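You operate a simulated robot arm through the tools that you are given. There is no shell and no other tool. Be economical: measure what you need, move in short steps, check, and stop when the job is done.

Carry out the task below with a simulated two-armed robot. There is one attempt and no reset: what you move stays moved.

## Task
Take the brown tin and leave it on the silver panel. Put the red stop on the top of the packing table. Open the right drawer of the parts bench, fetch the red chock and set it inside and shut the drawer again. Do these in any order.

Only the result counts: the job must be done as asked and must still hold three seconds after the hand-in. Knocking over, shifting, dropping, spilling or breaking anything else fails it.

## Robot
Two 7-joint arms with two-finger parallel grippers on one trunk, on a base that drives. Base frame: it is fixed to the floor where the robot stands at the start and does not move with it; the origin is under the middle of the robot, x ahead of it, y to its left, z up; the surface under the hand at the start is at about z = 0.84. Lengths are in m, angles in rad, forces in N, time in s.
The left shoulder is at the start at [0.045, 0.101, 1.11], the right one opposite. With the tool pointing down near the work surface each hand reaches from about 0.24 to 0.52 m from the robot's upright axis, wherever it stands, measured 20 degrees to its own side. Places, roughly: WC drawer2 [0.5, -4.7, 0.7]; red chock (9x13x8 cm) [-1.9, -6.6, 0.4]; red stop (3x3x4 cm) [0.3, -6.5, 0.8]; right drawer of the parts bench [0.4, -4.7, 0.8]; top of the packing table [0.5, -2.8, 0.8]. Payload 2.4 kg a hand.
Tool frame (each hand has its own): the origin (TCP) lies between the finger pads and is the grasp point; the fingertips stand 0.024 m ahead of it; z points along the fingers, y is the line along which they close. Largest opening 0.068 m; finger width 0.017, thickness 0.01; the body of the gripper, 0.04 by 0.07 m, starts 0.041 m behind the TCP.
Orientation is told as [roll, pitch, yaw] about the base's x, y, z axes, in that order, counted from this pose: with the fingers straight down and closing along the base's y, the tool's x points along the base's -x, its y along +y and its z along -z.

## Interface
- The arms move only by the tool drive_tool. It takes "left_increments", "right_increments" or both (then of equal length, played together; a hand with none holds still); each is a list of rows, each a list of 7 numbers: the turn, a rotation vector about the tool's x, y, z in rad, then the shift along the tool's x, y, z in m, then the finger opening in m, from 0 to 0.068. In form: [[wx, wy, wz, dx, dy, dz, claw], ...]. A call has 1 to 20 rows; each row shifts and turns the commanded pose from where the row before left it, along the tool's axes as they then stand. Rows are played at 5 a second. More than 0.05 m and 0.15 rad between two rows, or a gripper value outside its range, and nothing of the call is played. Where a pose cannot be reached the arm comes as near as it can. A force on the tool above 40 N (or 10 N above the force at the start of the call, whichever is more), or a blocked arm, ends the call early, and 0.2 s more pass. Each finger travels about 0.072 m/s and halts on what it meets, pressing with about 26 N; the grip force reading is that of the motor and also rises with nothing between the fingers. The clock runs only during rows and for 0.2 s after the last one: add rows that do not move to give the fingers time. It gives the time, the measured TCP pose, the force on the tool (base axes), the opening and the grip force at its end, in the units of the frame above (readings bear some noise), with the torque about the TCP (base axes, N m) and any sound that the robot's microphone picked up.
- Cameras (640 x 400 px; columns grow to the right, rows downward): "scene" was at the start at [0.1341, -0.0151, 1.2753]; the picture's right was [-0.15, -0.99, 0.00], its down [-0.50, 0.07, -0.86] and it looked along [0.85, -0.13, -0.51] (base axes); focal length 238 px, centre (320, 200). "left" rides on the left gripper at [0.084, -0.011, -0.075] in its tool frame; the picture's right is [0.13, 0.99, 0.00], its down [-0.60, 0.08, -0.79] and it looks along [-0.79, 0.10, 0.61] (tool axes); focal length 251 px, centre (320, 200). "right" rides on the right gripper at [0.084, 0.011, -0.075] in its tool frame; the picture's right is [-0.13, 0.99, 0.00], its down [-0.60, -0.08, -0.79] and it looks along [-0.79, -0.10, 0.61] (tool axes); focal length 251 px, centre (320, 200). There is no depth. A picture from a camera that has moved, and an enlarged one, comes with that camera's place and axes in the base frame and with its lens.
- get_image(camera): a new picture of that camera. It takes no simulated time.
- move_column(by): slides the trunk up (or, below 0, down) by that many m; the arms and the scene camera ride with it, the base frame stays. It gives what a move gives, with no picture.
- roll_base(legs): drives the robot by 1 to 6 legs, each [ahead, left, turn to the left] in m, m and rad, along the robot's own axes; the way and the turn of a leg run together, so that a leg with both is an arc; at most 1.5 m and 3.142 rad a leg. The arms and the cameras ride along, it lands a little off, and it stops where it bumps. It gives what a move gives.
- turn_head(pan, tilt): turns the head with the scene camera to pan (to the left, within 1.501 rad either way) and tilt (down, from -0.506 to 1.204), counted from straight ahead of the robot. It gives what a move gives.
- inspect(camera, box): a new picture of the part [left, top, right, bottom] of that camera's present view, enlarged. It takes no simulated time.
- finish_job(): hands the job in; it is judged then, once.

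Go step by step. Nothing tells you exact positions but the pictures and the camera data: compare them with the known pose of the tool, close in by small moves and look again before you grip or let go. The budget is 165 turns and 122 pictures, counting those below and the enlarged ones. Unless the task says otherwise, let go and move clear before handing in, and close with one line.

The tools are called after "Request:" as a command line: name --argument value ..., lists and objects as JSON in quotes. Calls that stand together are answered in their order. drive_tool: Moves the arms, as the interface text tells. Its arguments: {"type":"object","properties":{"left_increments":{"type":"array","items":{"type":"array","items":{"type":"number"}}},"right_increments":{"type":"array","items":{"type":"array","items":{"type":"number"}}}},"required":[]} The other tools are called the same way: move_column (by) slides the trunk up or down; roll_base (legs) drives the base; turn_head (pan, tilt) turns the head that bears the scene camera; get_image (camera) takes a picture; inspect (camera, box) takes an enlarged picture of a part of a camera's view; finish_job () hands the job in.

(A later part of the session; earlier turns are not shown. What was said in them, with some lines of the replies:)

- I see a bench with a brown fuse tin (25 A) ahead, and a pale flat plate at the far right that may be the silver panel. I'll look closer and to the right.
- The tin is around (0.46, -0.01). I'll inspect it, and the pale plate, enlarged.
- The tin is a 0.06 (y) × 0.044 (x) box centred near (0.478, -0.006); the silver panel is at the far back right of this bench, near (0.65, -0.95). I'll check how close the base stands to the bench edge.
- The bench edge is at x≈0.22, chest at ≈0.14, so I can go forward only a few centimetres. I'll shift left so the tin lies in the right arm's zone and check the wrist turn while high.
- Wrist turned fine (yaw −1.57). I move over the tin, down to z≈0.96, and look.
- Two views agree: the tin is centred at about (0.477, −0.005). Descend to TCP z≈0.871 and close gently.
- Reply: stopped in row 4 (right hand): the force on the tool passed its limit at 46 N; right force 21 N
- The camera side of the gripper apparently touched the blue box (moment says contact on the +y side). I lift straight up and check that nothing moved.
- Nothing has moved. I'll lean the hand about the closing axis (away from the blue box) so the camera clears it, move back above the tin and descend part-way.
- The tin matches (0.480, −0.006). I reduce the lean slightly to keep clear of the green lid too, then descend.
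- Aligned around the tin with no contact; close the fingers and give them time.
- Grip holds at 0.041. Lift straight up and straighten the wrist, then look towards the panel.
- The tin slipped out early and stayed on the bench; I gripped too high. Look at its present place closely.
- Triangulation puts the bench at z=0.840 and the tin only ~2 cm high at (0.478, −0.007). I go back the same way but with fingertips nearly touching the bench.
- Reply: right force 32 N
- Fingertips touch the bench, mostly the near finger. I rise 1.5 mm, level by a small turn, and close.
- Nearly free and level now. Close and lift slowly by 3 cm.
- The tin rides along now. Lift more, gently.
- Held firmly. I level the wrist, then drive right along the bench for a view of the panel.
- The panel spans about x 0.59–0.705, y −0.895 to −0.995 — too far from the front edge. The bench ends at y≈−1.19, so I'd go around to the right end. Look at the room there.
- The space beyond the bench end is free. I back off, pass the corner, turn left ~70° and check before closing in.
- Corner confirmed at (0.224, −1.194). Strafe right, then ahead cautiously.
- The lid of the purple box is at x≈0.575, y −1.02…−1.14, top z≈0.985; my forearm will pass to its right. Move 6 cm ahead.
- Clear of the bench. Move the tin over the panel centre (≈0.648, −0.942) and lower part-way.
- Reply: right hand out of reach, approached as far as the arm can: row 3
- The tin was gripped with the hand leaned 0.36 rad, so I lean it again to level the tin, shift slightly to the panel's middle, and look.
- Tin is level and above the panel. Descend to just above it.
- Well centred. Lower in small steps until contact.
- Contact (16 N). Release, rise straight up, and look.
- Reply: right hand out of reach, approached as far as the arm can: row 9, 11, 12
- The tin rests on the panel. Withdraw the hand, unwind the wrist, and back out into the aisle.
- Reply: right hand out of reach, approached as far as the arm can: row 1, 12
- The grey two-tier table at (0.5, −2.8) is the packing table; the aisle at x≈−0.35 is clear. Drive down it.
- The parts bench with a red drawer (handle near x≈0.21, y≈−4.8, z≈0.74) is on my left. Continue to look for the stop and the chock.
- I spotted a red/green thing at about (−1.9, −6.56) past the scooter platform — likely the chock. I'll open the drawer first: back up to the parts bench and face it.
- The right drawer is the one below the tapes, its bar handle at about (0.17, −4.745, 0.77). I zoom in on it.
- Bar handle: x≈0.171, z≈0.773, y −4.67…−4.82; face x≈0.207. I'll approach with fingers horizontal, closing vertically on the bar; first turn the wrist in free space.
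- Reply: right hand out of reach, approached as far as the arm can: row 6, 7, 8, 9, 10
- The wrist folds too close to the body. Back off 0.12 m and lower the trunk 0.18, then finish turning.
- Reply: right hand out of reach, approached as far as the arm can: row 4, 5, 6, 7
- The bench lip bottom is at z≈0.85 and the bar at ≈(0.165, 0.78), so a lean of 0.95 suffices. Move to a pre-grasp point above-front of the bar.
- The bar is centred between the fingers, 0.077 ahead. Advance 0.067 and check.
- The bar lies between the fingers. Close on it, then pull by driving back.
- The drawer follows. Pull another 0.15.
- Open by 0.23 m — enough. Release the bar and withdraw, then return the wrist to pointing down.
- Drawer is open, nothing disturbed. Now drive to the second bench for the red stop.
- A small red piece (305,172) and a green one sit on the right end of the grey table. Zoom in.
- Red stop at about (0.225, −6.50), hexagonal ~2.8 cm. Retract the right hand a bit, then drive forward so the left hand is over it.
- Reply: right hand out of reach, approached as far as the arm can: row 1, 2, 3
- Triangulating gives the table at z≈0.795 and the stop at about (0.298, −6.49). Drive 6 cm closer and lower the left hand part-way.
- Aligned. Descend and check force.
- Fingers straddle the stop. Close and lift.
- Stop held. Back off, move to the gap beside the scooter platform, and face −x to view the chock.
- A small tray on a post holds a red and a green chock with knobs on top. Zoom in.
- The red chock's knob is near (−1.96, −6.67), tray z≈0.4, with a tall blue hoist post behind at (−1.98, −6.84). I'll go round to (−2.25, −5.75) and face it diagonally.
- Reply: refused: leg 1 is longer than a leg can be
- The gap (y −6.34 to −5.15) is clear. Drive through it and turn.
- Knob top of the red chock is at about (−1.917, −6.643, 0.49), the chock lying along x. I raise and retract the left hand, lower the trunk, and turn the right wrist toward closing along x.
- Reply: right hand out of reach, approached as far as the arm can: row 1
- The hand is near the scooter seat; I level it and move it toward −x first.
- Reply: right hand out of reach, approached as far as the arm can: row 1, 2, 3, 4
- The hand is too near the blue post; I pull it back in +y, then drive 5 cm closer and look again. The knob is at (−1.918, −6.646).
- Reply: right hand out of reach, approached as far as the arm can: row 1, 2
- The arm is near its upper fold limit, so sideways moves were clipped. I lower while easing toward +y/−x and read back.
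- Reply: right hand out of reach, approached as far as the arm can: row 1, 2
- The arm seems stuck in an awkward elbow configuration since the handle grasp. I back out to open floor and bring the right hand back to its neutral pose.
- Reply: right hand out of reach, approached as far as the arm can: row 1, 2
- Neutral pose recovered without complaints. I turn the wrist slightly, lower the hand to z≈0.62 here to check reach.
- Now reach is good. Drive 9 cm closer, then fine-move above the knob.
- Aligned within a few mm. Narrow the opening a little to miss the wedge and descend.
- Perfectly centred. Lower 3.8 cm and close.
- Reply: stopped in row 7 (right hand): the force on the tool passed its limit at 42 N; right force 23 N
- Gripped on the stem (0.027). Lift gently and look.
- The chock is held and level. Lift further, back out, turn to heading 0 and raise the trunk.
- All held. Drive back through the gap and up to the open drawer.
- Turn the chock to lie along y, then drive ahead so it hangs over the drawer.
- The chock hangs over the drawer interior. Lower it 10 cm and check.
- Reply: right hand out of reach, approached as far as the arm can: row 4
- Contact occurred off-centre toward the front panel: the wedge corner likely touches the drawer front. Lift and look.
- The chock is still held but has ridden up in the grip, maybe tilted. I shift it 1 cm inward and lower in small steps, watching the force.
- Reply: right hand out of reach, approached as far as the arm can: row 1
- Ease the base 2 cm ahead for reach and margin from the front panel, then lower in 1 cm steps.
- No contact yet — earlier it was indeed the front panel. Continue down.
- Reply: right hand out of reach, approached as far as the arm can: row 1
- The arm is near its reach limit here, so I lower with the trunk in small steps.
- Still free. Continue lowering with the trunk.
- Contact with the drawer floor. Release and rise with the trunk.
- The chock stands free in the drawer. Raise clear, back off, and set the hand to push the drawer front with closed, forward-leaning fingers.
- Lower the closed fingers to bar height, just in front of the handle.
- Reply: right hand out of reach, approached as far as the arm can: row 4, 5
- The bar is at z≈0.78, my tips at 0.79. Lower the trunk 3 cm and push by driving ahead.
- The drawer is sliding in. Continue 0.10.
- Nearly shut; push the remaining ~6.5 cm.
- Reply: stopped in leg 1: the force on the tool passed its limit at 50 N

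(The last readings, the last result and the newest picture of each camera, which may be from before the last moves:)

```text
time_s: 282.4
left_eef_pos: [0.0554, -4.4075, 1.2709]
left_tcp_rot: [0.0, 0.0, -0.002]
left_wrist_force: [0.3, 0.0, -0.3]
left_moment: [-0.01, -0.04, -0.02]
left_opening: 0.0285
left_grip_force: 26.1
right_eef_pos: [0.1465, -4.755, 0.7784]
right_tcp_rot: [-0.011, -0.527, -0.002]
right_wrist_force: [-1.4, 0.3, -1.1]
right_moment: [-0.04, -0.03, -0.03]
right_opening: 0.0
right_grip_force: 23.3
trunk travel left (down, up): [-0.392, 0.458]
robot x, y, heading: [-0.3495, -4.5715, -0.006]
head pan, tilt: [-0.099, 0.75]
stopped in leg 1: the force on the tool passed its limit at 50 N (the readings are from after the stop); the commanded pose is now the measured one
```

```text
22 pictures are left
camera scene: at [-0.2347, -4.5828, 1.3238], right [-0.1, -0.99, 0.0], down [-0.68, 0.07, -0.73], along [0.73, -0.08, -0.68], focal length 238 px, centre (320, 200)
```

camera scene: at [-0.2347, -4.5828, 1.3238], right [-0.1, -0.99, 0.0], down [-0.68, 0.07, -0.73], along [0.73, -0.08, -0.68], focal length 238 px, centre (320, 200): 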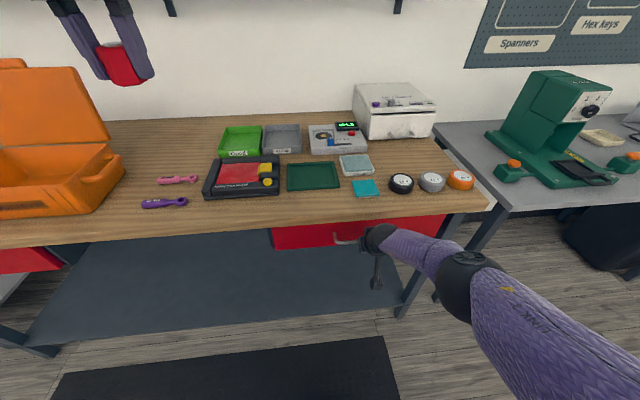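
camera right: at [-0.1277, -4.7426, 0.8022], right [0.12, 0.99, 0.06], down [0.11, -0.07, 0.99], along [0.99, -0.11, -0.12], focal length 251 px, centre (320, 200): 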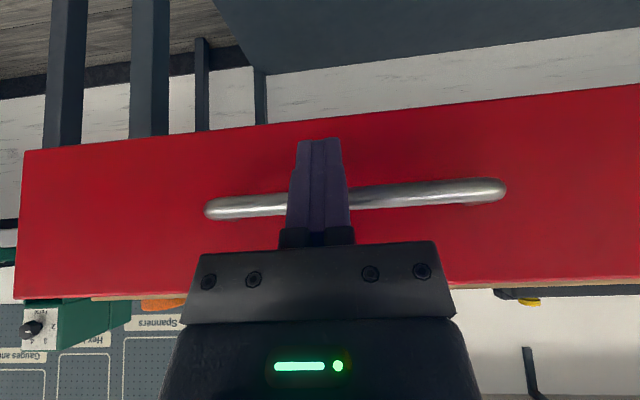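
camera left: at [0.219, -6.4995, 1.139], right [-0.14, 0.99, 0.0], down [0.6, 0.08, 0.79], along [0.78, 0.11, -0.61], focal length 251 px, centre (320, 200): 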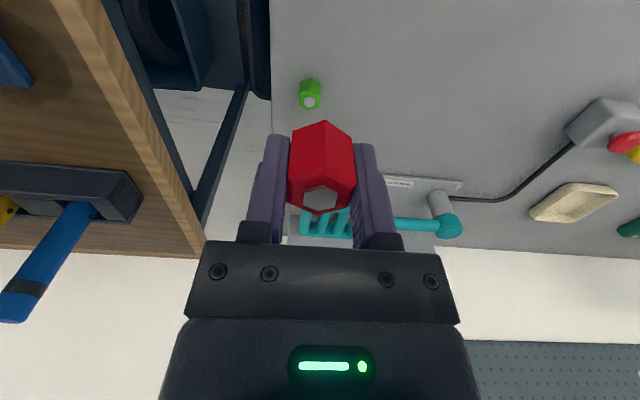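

It reached its stop. Back off and check that it is fully shut.

Request:
roll_base --legs '[[-0.3, 0, 0]]'

Request:
inspect --camera "scene" --box '[0, 130, 480, 300]'

Request:
get_image --camera "right"

```text
time_s: 284.5
left_eef_pos: [-0.2498, -4.4053, 1.2705]
left_tcp_rot: [0.001, 0.002, -0.006]
left_wrist_force: [-0.1, 0.0, -0.1]
left_moment: [0.02, -0.01, 0.03]
left_opening: 0.0288
left_grip_force: 26.6
right_eef_pos: [-0.159, -4.7526, 0.7781]
right_tcp_rot: [-0.014, -0.529, -0.004]
right_wrist_force: [0.2, 0.2, 0.0]
right_moment: [0.03, -0.02, 0.01]
right_opening: 0.0
right_grip_force: 23.3
trunk travel left (down, up): [-0.392, 0.458]
robot x, y, heading: [-0.6566, -4.5702, -0.012]
head pan, tilt: [-0.099, 0.75]
```

```text
1.33 times, centred on (240, 215) of scene
camera zoom: at [-0.5401, -4.5812, 1.3239], right [-0.11, -0.99, 0.0], down [-0.68, 0.07, -0.73], along [0.73, -0.08, -0.68], focal length 317 px, centre (427, 180)
```

zoom: 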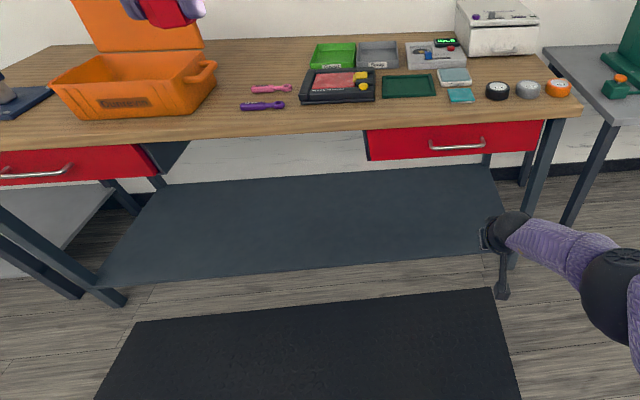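

```text
20 pictures are left
camera right: at [-0.2692, -4.7428, 0.8], right [0.12, 0.99, 0.06], down [0.12, -0.07, 0.99], along [0.99, -0.11, -0.13], focal length 251 px, centre (320, 200)
```

right: 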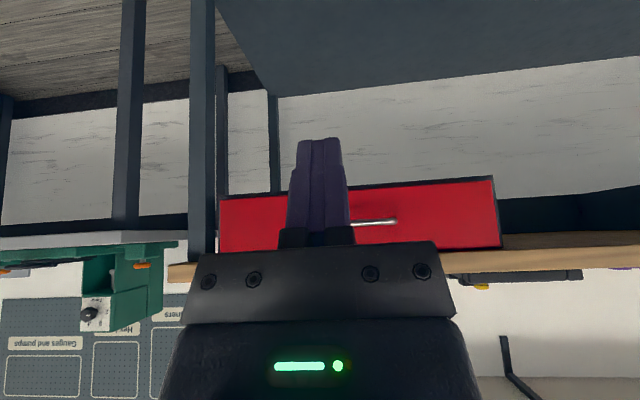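

The drawer is shut flush like its neighbour. Straighten and raise the right hand, then go to the packing table with the stop.

Request:
drive_tool --right_increments '[[0, 0.13, 0, 0, 0, -0.03, 0.02], [0, 0.13, 0, 0, 0, -0.03, 0.02], [0, 0.13, 0, 0, 0, -0.03, 0.02], [0, 0.13, 0, 0, 0, -0.03, 0.02], [0, 0, 0, 0.02, 0, -0.04, 0.02], [0, 0, 0, 0.02, 0, -0.04, 0.02], [0, 0, 0, 0, 0, 0, 0.02]]'

Request:
roll_base --legs '[[0.1, 0.3, 0.012], [0, 1.35, 0]]'

Request:
turn_head --pan 0.1 --tilt 0.75

Request:
get_image --camera "scene"

```text
time_s: 286.1
left_eef_pos: [-0.2481, -4.4064, 1.2708]
left_tcp_rot: [-0.002, 0.001, -0.006]
left_wrist_force: [0.0, 0.2, 0.1]
left_moment: [0.0, -0.02, -0.01]
left_opening: 0.0287
left_grip_force: 26.0
right_eef_pos: [-0.237, -4.7533, 0.9703]
right_tcp_rot: [-0.011, -0.009, -0.008]
right_wrist_force: [0.3, -0.2, 0.9]
right_moment: [0.01, 0.0, 0.03]
right_opening: 0.0201
right_grip_force: 0.0
trunk travel left (down, up): [-0.392, 0.458]
robot x, y, heading: [-0.659, -4.5703, -0.005]
head pan, tilt: [-0.099, 0.75]
```

```text
time_s: 294.6
left_eef_pos: [-0.1144, -2.7447, 1.2712]
left_tcp_rot: [-0.001, -0.001, -0.04]
left_wrist_force: [0.0, 0.0, -0.2]
left_moment: [0.03, 0.01, 0.0]
left_opening: 0.0287
left_grip_force: 26.2
right_eef_pos: [-0.1146, -3.092, 0.9701]
right_tcp_rot: [-0.011, -0.008, -0.044]
right_wrist_force: [0.0, 0.4, 1.0]
right_moment: [0.0, 0.0, 0.01]
right_opening: 0.0201
right_grip_force: 0.1
trunk travel left (down, up): [-0.392, 0.458]
robot x, y, heading: [-0.5282, -2.8941, -0.041]
head pan, tilt: [-0.099, 0.75]
```

```text
time_s: 295.4
left_eef_pos: [-0.1155, -2.7452, 1.2706]
left_tcp_rot: [0.0, 0.001, -0.04]
left_wrist_force: [0.2, 0.4, 0.3]
left_moment: [-0.03, 0.01, 0.01]
left_opening: 0.0287
left_grip_force: 26.0
right_eef_pos: [-0.1149, -3.0924, 0.9692]
right_tcp_rot: [-0.009, -0.009, -0.044]
right_wrist_force: [0.2, -0.2, 0.2]
right_moment: [0.05, 0.02, 0.0]
right_opening: 0.02
right_grip_force: 0.1
trunk travel left (down, up): [-0.392, 0.458]
robot x, y, heading: [-0.5272, -2.8957, -0.038]
head pan, tilt: [0.099, 0.75]
```

```text
19 pictures are left
camera scene: at [-0.411, -2.8932, 1.3238], right [0.06, -1.0, 0.0], down [-0.68, -0.04, -0.73], along [0.73, 0.04, -0.68], focal length 238 px, centre (320, 200)
```

scene: 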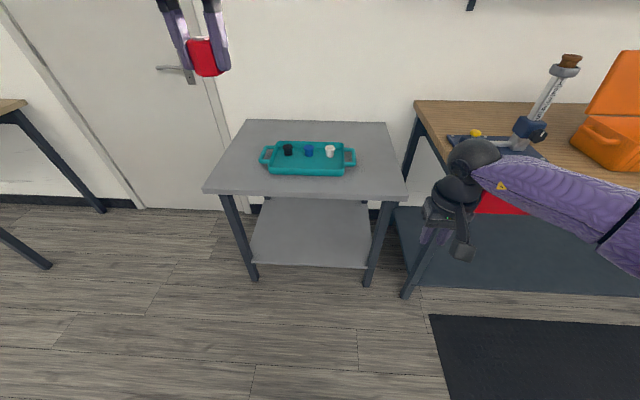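

The packing table carries a teal tray with other stops; there's free space at its front-left. Move closer and look with the left camera to fix the table's height.

Request:
roll_base --legs '[[0, 0.25, 0.038], [0.42, 0, 0]]'

Request:
get_image --camera "left"

Request:
turn_head --pan 0.2 --tilt 0.9

Request:
get_image --camera "scene"

```text
time_s: 299.4
left_eef_pos: [0.31, -2.4888, 1.2706]
left_tcp_rot: [0.0, 0.0, -0.011]
left_wrist_force: [0.3, -0.4, -0.8]
left_moment: [-0.01, 0.02, 0.0]
left_opening: 0.0288
left_grip_force: 26.3
right_eef_pos: [0.3199, -2.8358, 0.9689]
right_tcp_rot: [-0.011, -0.009, -0.014]
right_wrist_force: [-0.3, -1.3, -0.5]
right_moment: [-0.03, -0.01, 0.03]
right_opening: 0.0202
right_grip_force: 0.1
trunk travel left (down, up): [-0.392, 0.458]
robot x, y, heading: [-0.0973, -2.6467, -0.01]
head pan, tilt: [0.099, 0.75]
```

```text
18 pictures are left
camera left: at [0.2262, -2.499, 1.3456], right [-0.12, 0.99, 0.0], down [0.6, 0.07, 0.79], along [0.79, 0.09, -0.61], focal length 251 px, centre (320, 200)
```

left: 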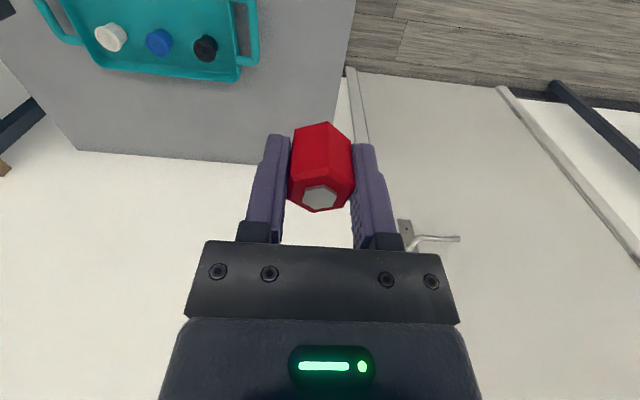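

```text
time_s: 300.1
left_eef_pos: [0.3095, -2.489, 1.2715]
left_tcp_rot: [-0.001, -0.001, -0.011]
left_wrist_force: [0.0, 0.2, -0.5]
left_moment: [0.01, 0.0, -0.02]
left_opening: 0.029
left_grip_force: 25.7
right_eef_pos: [0.3204, -2.8345, 0.9691]
right_tcp_rot: [-0.01, -0.009, -0.014]
right_wrist_force: [0.4, -0.6, 0.9]
right_moment: [0.0, -0.01, 0.05]
right_opening: 0.0199
right_grip_force: 0.1
trunk travel left (down, up): [-0.392, 0.458]
robot x, y, heading: [-0.0953, -2.6529, -0.011]
head pan, tilt: [0.201, 0.901]
```

```text
17 pictures are left
camera scene: at [0.0099, -2.6384, 1.3119], right [0.19, -0.98, 0.0], down [-0.77, -0.15, -0.62], along [0.61, 0.12, -0.78], focal length 238 px, centre (320, 200)
```

scene: 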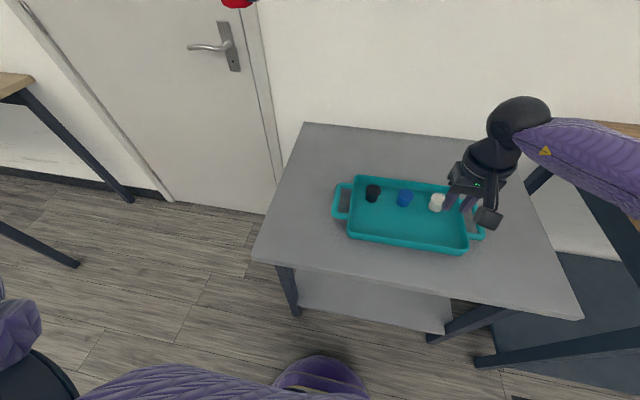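

Table top is at z≈0.72, front-left corner (0.24, −2.416). Target for the stop: (0.40, −2.50). Raise the right hand, move ahead a bit, lower the trunk, then lower the left hand.

Request:
drive_tool --right_increments '[[0, 0, 0, 0.02, 0, -0.045, 0.02], [0, 0, 0, 0.02, 0, -0.045, 0.02], [0, 0, 0, 0, 0, -0.045, 0.02], [0, 0, 0, 0, 0, -0.045, 0.02], [0, 0, 0, 0, 0, 0, 0.02]]'

Request:
roll_base --legs '[[0.06, 0, 0.01]]'

Request:
move_column --by -0.17

Request:
drive_tool --left_increments '[[0, 0, 0, -0.015, -0.008, 0.045, 0], [0, 0, 0, -0.015, 0, 0.045, 0], [0, 0, 0, 0, 0, 0.045, 0], [0, 0, 0, 0, 0, 0.045, 0], [0, 0, 0, 0, 0, 0.045, 0], [0, 0, 0, 0, 0, 0, 0]]'

Request:
get_image --camera "left"

Request:
get_image --camera "scene"

```text
time_s: 301.3
left_eef_pos: [0.3094, -2.4884, 1.2712]
left_tcp_rot: [0.001, 0.001, -0.011]
left_wrist_force: [0.8, -0.1, 0.0]
left_moment: [0.01, -0.01, 0.0]
left_opening: 0.0287
left_grip_force: 26.1
right_eef_pos: [0.2771, -2.834, 1.1507]
right_tcp_rot: [-0.009, -0.01, -0.014]
right_wrist_force: [0.7, 0.2, -0.1]
right_moment: [0.0, -0.01, 0.02]
right_opening: 0.0201
right_grip_force: 0.1
trunk travel left (down, up): [-0.392, 0.458]
robot x, y, heading: [-0.1028, -2.6502, -0.01]
head pan, tilt: [0.201, 0.901]
```

```text
time_s: 302.3
left_eef_pos: [0.3701, -2.4842, 1.2704]
left_tcp_rot: [0.001, 0.001, -0.001]
left_wrist_force: [0.1, -0.1, 0.0]
left_moment: [0.03, 0.01, 0.0]
left_opening: 0.0287
left_grip_force: 25.6
right_eef_pos: [0.3382, -2.8296, 1.1495]
right_tcp_rot: [-0.011, -0.008, -0.004]
right_wrist_force: [0.3, 0.3, -0.1]
right_moment: [-0.01, -0.01, -0.03]
right_opening: 0.0201
right_grip_force: 0.1
trunk travel left (down, up): [-0.392, 0.458]
robot x, y, heading: [-0.0387, -2.6494, -0.003]
head pan, tilt: [0.201, 0.901]
```

```text
time_s: 304.2
left_eef_pos: [0.3671, -2.4847, 1.1013]
left_tcp_rot: [0.0, 0.001, -0.003]
left_wrist_force: [0.8, -0.7, -0.7]
left_moment: [-0.04, 0.0, -0.02]
left_opening: 0.0287
left_grip_force: 25.6
right_eef_pos: [0.3375, -2.8295, 0.9811]
right_tcp_rot: [-0.01, -0.009, -0.004]
right_wrist_force: [-0.9, -0.2, -0.2]
right_moment: [0.0, 0.0, -0.02]
right_opening: 0.0199
right_grip_force: 0.0
trunk travel left (down, up): [-0.222, 0.628]
robot x, y, heading: [-0.0388, -2.6519, -0.002]
head pan, tilt: [0.201, 0.901]
```

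```text
time_s: 305.6
left_eef_pos: [0.3977, -2.492, 0.8755]
left_tcp_rot: [-0.001, 0.0, -0.001]
left_wrist_force: [-0.9, 0.4, 0.7]
left_moment: [-0.01, 0.01, 0.0]
left_opening: 0.0287
left_grip_force: 25.4
right_eef_pos: [0.3392, -2.8303, 0.9805]
right_tcp_rot: [-0.01, -0.01, -0.003]
right_wrist_force: [0.0, 0.2, 0.3]
right_moment: [0.01, 0.01, 0.01]
right_opening: 0.0199
right_grip_force: 0.0
trunk travel left (down, up): [-0.222, 0.628]
robot x, y, heading: [-0.0336, -2.6503, -0.007]
head pan, tilt: [0.201, 0.901]
```

```text
16 pictures are left
camera left: at [0.3145, -2.5032, 0.9501], right [-0.13, 0.99, 0.0], down [0.6, 0.08, 0.79], along [0.79, 0.1, -0.61], focal length 251 px, centre (320, 200)
```

left: 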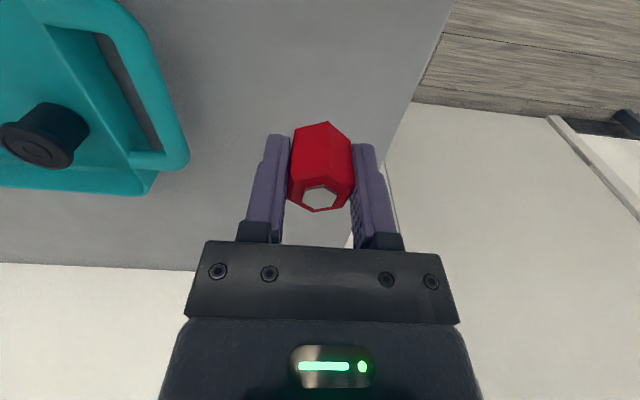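

```text
15 pictures are left
camera scene: at [0.1037, -2.6377, 1.1398], right [0.2, -0.98, 0.0], down [-0.77, -0.16, -0.62], along [0.61, 0.12, -0.78], focal length 238 px, centre (320, 200)
```

scene: 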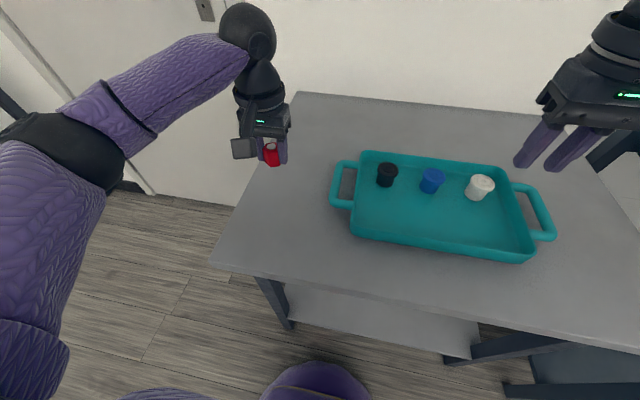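

Positioned over free table. Lower to z≈0.81, then in small steps until contact.

Request:
drive_tool --left_increments '[[0, 0, 0, 0, -0.012, 0.03, 0], [0, 0, 0, 0, 0, 0.03, 0], [0, 0, 0, 0, 0, 0, 0]]'

Request:
inspect --camera "scene" --box '[200, 100, 360, 200]'

```text
time_s: 306.4
left_eef_pos: [0.3984, -2.5039, 0.8169]
left_tcp_rot: [-0.001, -0.001, 0.001]
left_wrist_force: [-0.3, 0.0, 0.1]
left_moment: [-0.03, -0.03, 0.03]
left_opening: 0.0285
left_grip_force: 26.1
right_eef_pos: [0.3377, -2.8296, 0.9793]
right_tcp_rot: [-0.011, -0.007, -0.002]
right_wrist_force: [-0.2, 0.5, 0.4]
right_moment: [-0.02, 0.01, -0.03]
right_opening: 0.02
right_grip_force: 0.1
trunk travel left (down, up): [-0.222, 0.628]
robot x, y, heading: [-0.04, -2.6473, -0.004]
head pan, tilt: [0.201, 0.901]
```

```text
4.00 times, centred on (280, 150) of scene
camera zoom: at [0.1036, -2.6377, 1.1398], right [0.2, -0.98, 0.0], down [-0.77, -0.16, -0.62], along [0.61, 0.12, -0.78], focal length 951 px, centre (480, 400)
```

zoom: 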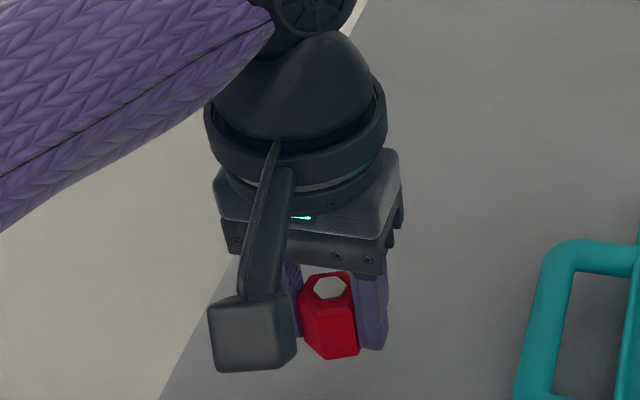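

Request:
drive_tool --left_increments '[[0, 0, 0, 0, 0, 0.01, 0], [0, 0, 0, 0, 0, 0.01, 0], [0, 0, 0, 0, 0, 0.01, 0], [0, 0, 0, 0, 0, 0, 0]]'

Request:
drive_tool --left_increments '[[0, 0, 0, 0, 0, 0.007, 0], [0, 0, 0, 0, 0, 0.007, 0], [0, 0, 0, 0, 0, 0, 0]]'

Request:
drive_tool --left_increments '[[0, 0, 0, 0, 0, 0.006, 0], [0, 0, 0, 0, 0, 0, 0]]'

```text
time_s: 307.4
left_eef_pos: [0.3975, -2.5034, 0.788]
left_tcp_rot: [0.0, -0.005, 0.002]
left_wrist_force: [3.5, 2.8, 21.6]
left_moment: [0.09, -0.17, 0.01]
left_opening: 0.0289
left_grip_force: 25.6
right_eef_pos: [0.3374, -2.8302, 0.9814]
right_tcp_rot: [-0.008, -0.009, -0.006]
right_wrist_force: [-0.6, -0.8, 0.4]
right_moment: [0.02, 0.01, 0.01]
right_opening: 0.0203
right_grip_force: 0.1
trunk travel left (down, up): [-0.222, 0.628]
robot x, y, heading: [-0.0396, -2.6495, -0.004]
head pan, tilt: [0.201, 0.901]
```

```text
time_s: 307.8
left_eef_pos: [0.3971, -2.5038, 0.783]
left_tcp_rot: [-0.002, -0.01, -0.001]
left_wrist_force: [-10.8, 1.7, 23.1]
left_moment: [0.42, 0.43, 0.14]
left_opening: 0.0289
left_grip_force: 26.0
right_eef_pos: [0.3368, -2.8303, 0.9806]
right_tcp_rot: [-0.009, -0.012, -0.005]
right_wrist_force: [-0.1, -0.4, -0.3]
right_moment: [-0.01, 0.02, -0.01]
right_opening: 0.0202
right_grip_force: 0.0
trunk travel left (down, up): [-0.222, 0.628]
robot x, y, heading: [-0.0364, -2.654, -0.001]
head pan, tilt: [0.201, 0.901]
stopped in row 2 (left hand): the force on the tool passed its limit at 59 N (the readings are from after the stop); the commanded pose is now the measured one
```

```text
time_s: 308.1
left_eef_pos: [0.3959, -2.5051, 0.7843]
left_tcp_rot: [-0.003, -0.012, 0.0]
left_wrist_force: [-14.6, -0.4, 23.1]
left_moment: [0.38, 0.56, 0.28]
left_opening: 0.0289
left_grip_force: 25.8
right_eef_pos: [0.3354, -2.8292, 0.9805]
right_tcp_rot: [-0.011, -0.011, -0.001]
right_wrist_force: [-0.1, 0.5, 0.2]
right_moment: [0.01, -0.01, -0.01]
right_opening: 0.02
right_grip_force: 0.0
trunk travel left (down, up): [-0.222, 0.628]
robot x, y, heading: [-0.037, -2.6518, -0.0]
head pan, tilt: [0.201, 0.901]
stopped in row 1 (left hand): the force on the tool passed its limit at 47 N (the readings are from after the stop); the commanded pose is now the measured one
```

Contact came at z≈0.788 (table ≈0.757). Relieve a little, then release and look.

Request:
drive_tool --left_increments '[[0, 0, 0, 0, 0, -0.003, 0], [0, 0, 0, 0, 0, 0, 0], [0, 0, 0, 0, 0, 0, 0.02], [0, 0, 0, 0, 0, 0, 0.035], [0, 0, 0, 0, 0, 0, 0.05], [0, 0, 0, 0, 0, 0, 0.06], [0, 0, 0, 0, 0, 0, 0.06]]'

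Request:
get_image --camera "left"

```text
time_s: 309.8
left_eef_pos: [0.3988, -2.5037, 0.785]
left_tcp_rot: [-0.001, -0.007, -0.001]
left_wrist_force: [0.7, 0.1, 0.0]
left_moment: [-0.02, -0.02, -0.02]
left_opening: 0.0602
left_grip_force: 0.0
right_eef_pos: [0.3393, -2.829, 0.9812]
right_tcp_rot: [-0.009, -0.009, -0.003]
right_wrist_force: [0.0, 0.0, -0.2]
right_moment: [-0.01, 0.0, -0.03]
right_opening: 0.0201
right_grip_force: 0.0
trunk travel left (down, up): [-0.222, 0.628]
robot x, y, heading: [-0.039, -2.6526, 0.0]
head pan, tilt: [0.201, 0.901]
```

```text
13 pictures are left
camera left: at [0.314, -2.5151, 0.8589], right [-0.13, 0.99, 0.0], down [0.6, 0.08, 0.8], along [0.79, 0.1, -0.6], focal length 251 px, centre (320, 200)
```

left: 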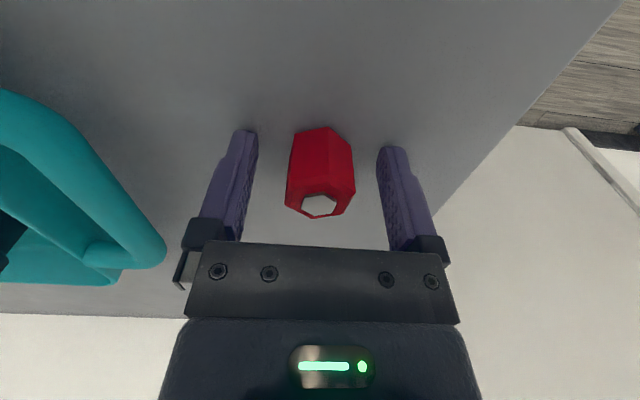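

The stop stands upright between open fingers. Rise straight up and check.

Request:
drive_tool --left_increments '[[0, 0, 0, 0, 0, -0.02, 0.06], [0, 0, 0, 0, 0, -0.04, 0.06], [0, 0, 0, 0, 0, -0.045, 0.06], [0, 0, 0, 0, 0, -0.045, 0.06], [0, 0, 0, 0, 0, -0.045, 0.06], [0, 0, 0, 0, 0, 0, 0.06]]'

Request:
roll_base --legs '[[-0.35, 0, 0]]'

Request:
turn_head --pan 0.2 --tilt 0.5

Request:
get_image --camera "scene"

```text
time_s: 311.1
left_eef_pos: [0.3957, -2.5031, 0.9801]
left_tcp_rot: [-0.004, -0.007, 0.0]
left_wrist_force: [-0.5, 0.3, -0.8]
left_moment: [0.0, 0.0, 0.03]
left_opening: 0.0601
left_grip_force: 0.2
right_eef_pos: [0.3386, -2.8292, 0.9796]
right_tcp_rot: [-0.011, -0.009, -0.003]
right_wrist_force: [0.4, -0.2, 0.0]
right_moment: [-0.01, 0.0, -0.02]
right_opening: 0.0201
right_grip_force: 0.0
trunk travel left (down, up): [-0.222, 0.628]
robot x, y, heading: [-0.0373, -2.6494, -0.005]
head pan, tilt: [0.201, 0.901]
```

```text
time_s: 313.4
left_eef_pos: [0.0521, -2.5016, 0.9807]
left_tcp_rot: [-0.001, -0.009, 0.004]
left_wrist_force: [0.4, -0.3, -0.3]
left_moment: [0.0, -0.01, 0.0]
left_opening: 0.06
left_grip_force: 0.1
right_eef_pos: [-0.0049, -2.8289, 0.9797]
right_tcp_rot: [-0.01, -0.008, 0.0]
right_wrist_force: [-0.4, -0.9, 0.1]
right_moment: [0.01, -0.02, 0.04]
right_opening: 0.02
right_grip_force: 0.0
trunk travel left (down, up): [-0.222, 0.628]
robot x, y, heading: [-0.3801, -2.6535, 0.006]
head pan, tilt: [0.201, 0.901]
```

```text
time_s: 314.3
left_eef_pos: [0.0528, -2.5016, 0.98]
left_tcp_rot: [-0.003, -0.007, 0.003]
left_wrist_force: [-0.6, -0.9, 0.0]
left_moment: [0.01, -0.04, -0.01]
left_opening: 0.0601
left_grip_force: 0.1
right_eef_pos: [-0.0045, -2.828, 0.9795]
right_tcp_rot: [-0.01, -0.009, 0.001]
right_wrist_force: [-0.3, -0.2, 0.1]
right_moment: [0.02, 0.0, 0.02]
right_opening: 0.0199
right_grip_force: 0.1
trunk travel left (down, up): [-0.222, 0.628]
robot x, y, heading: [-0.3821, -2.6518, 0.003]
head pan, tilt: [0.201, 0.499]
```

```text
12 pictures are left
camera scene: at [-0.2252, -2.6344, 1.1736], right [0.2, -0.98, 0.0], down [-0.47, -0.1, -0.88], along [0.86, 0.18, -0.48], focal length 238 px, centre (320, 200)
```

scene: 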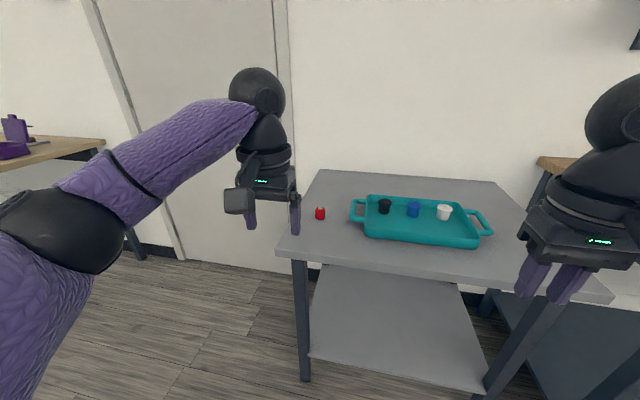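

The red stop stands on the packing table, the drawer with the chock is shut, and the tin lies on the silver panel, with both hands clear. I hand the job in.

Request:
finish_job

```text
The job is handed in.
```

I handed the job in with all three tasks done: the brown tin is on the silver panel, the red stop is on the packing table, and the red chock is in the right drawer of the parts bench, which is shut. While reaching for the tin, the gripper's camera pressed down on the blue box. The box showed no visible shift.
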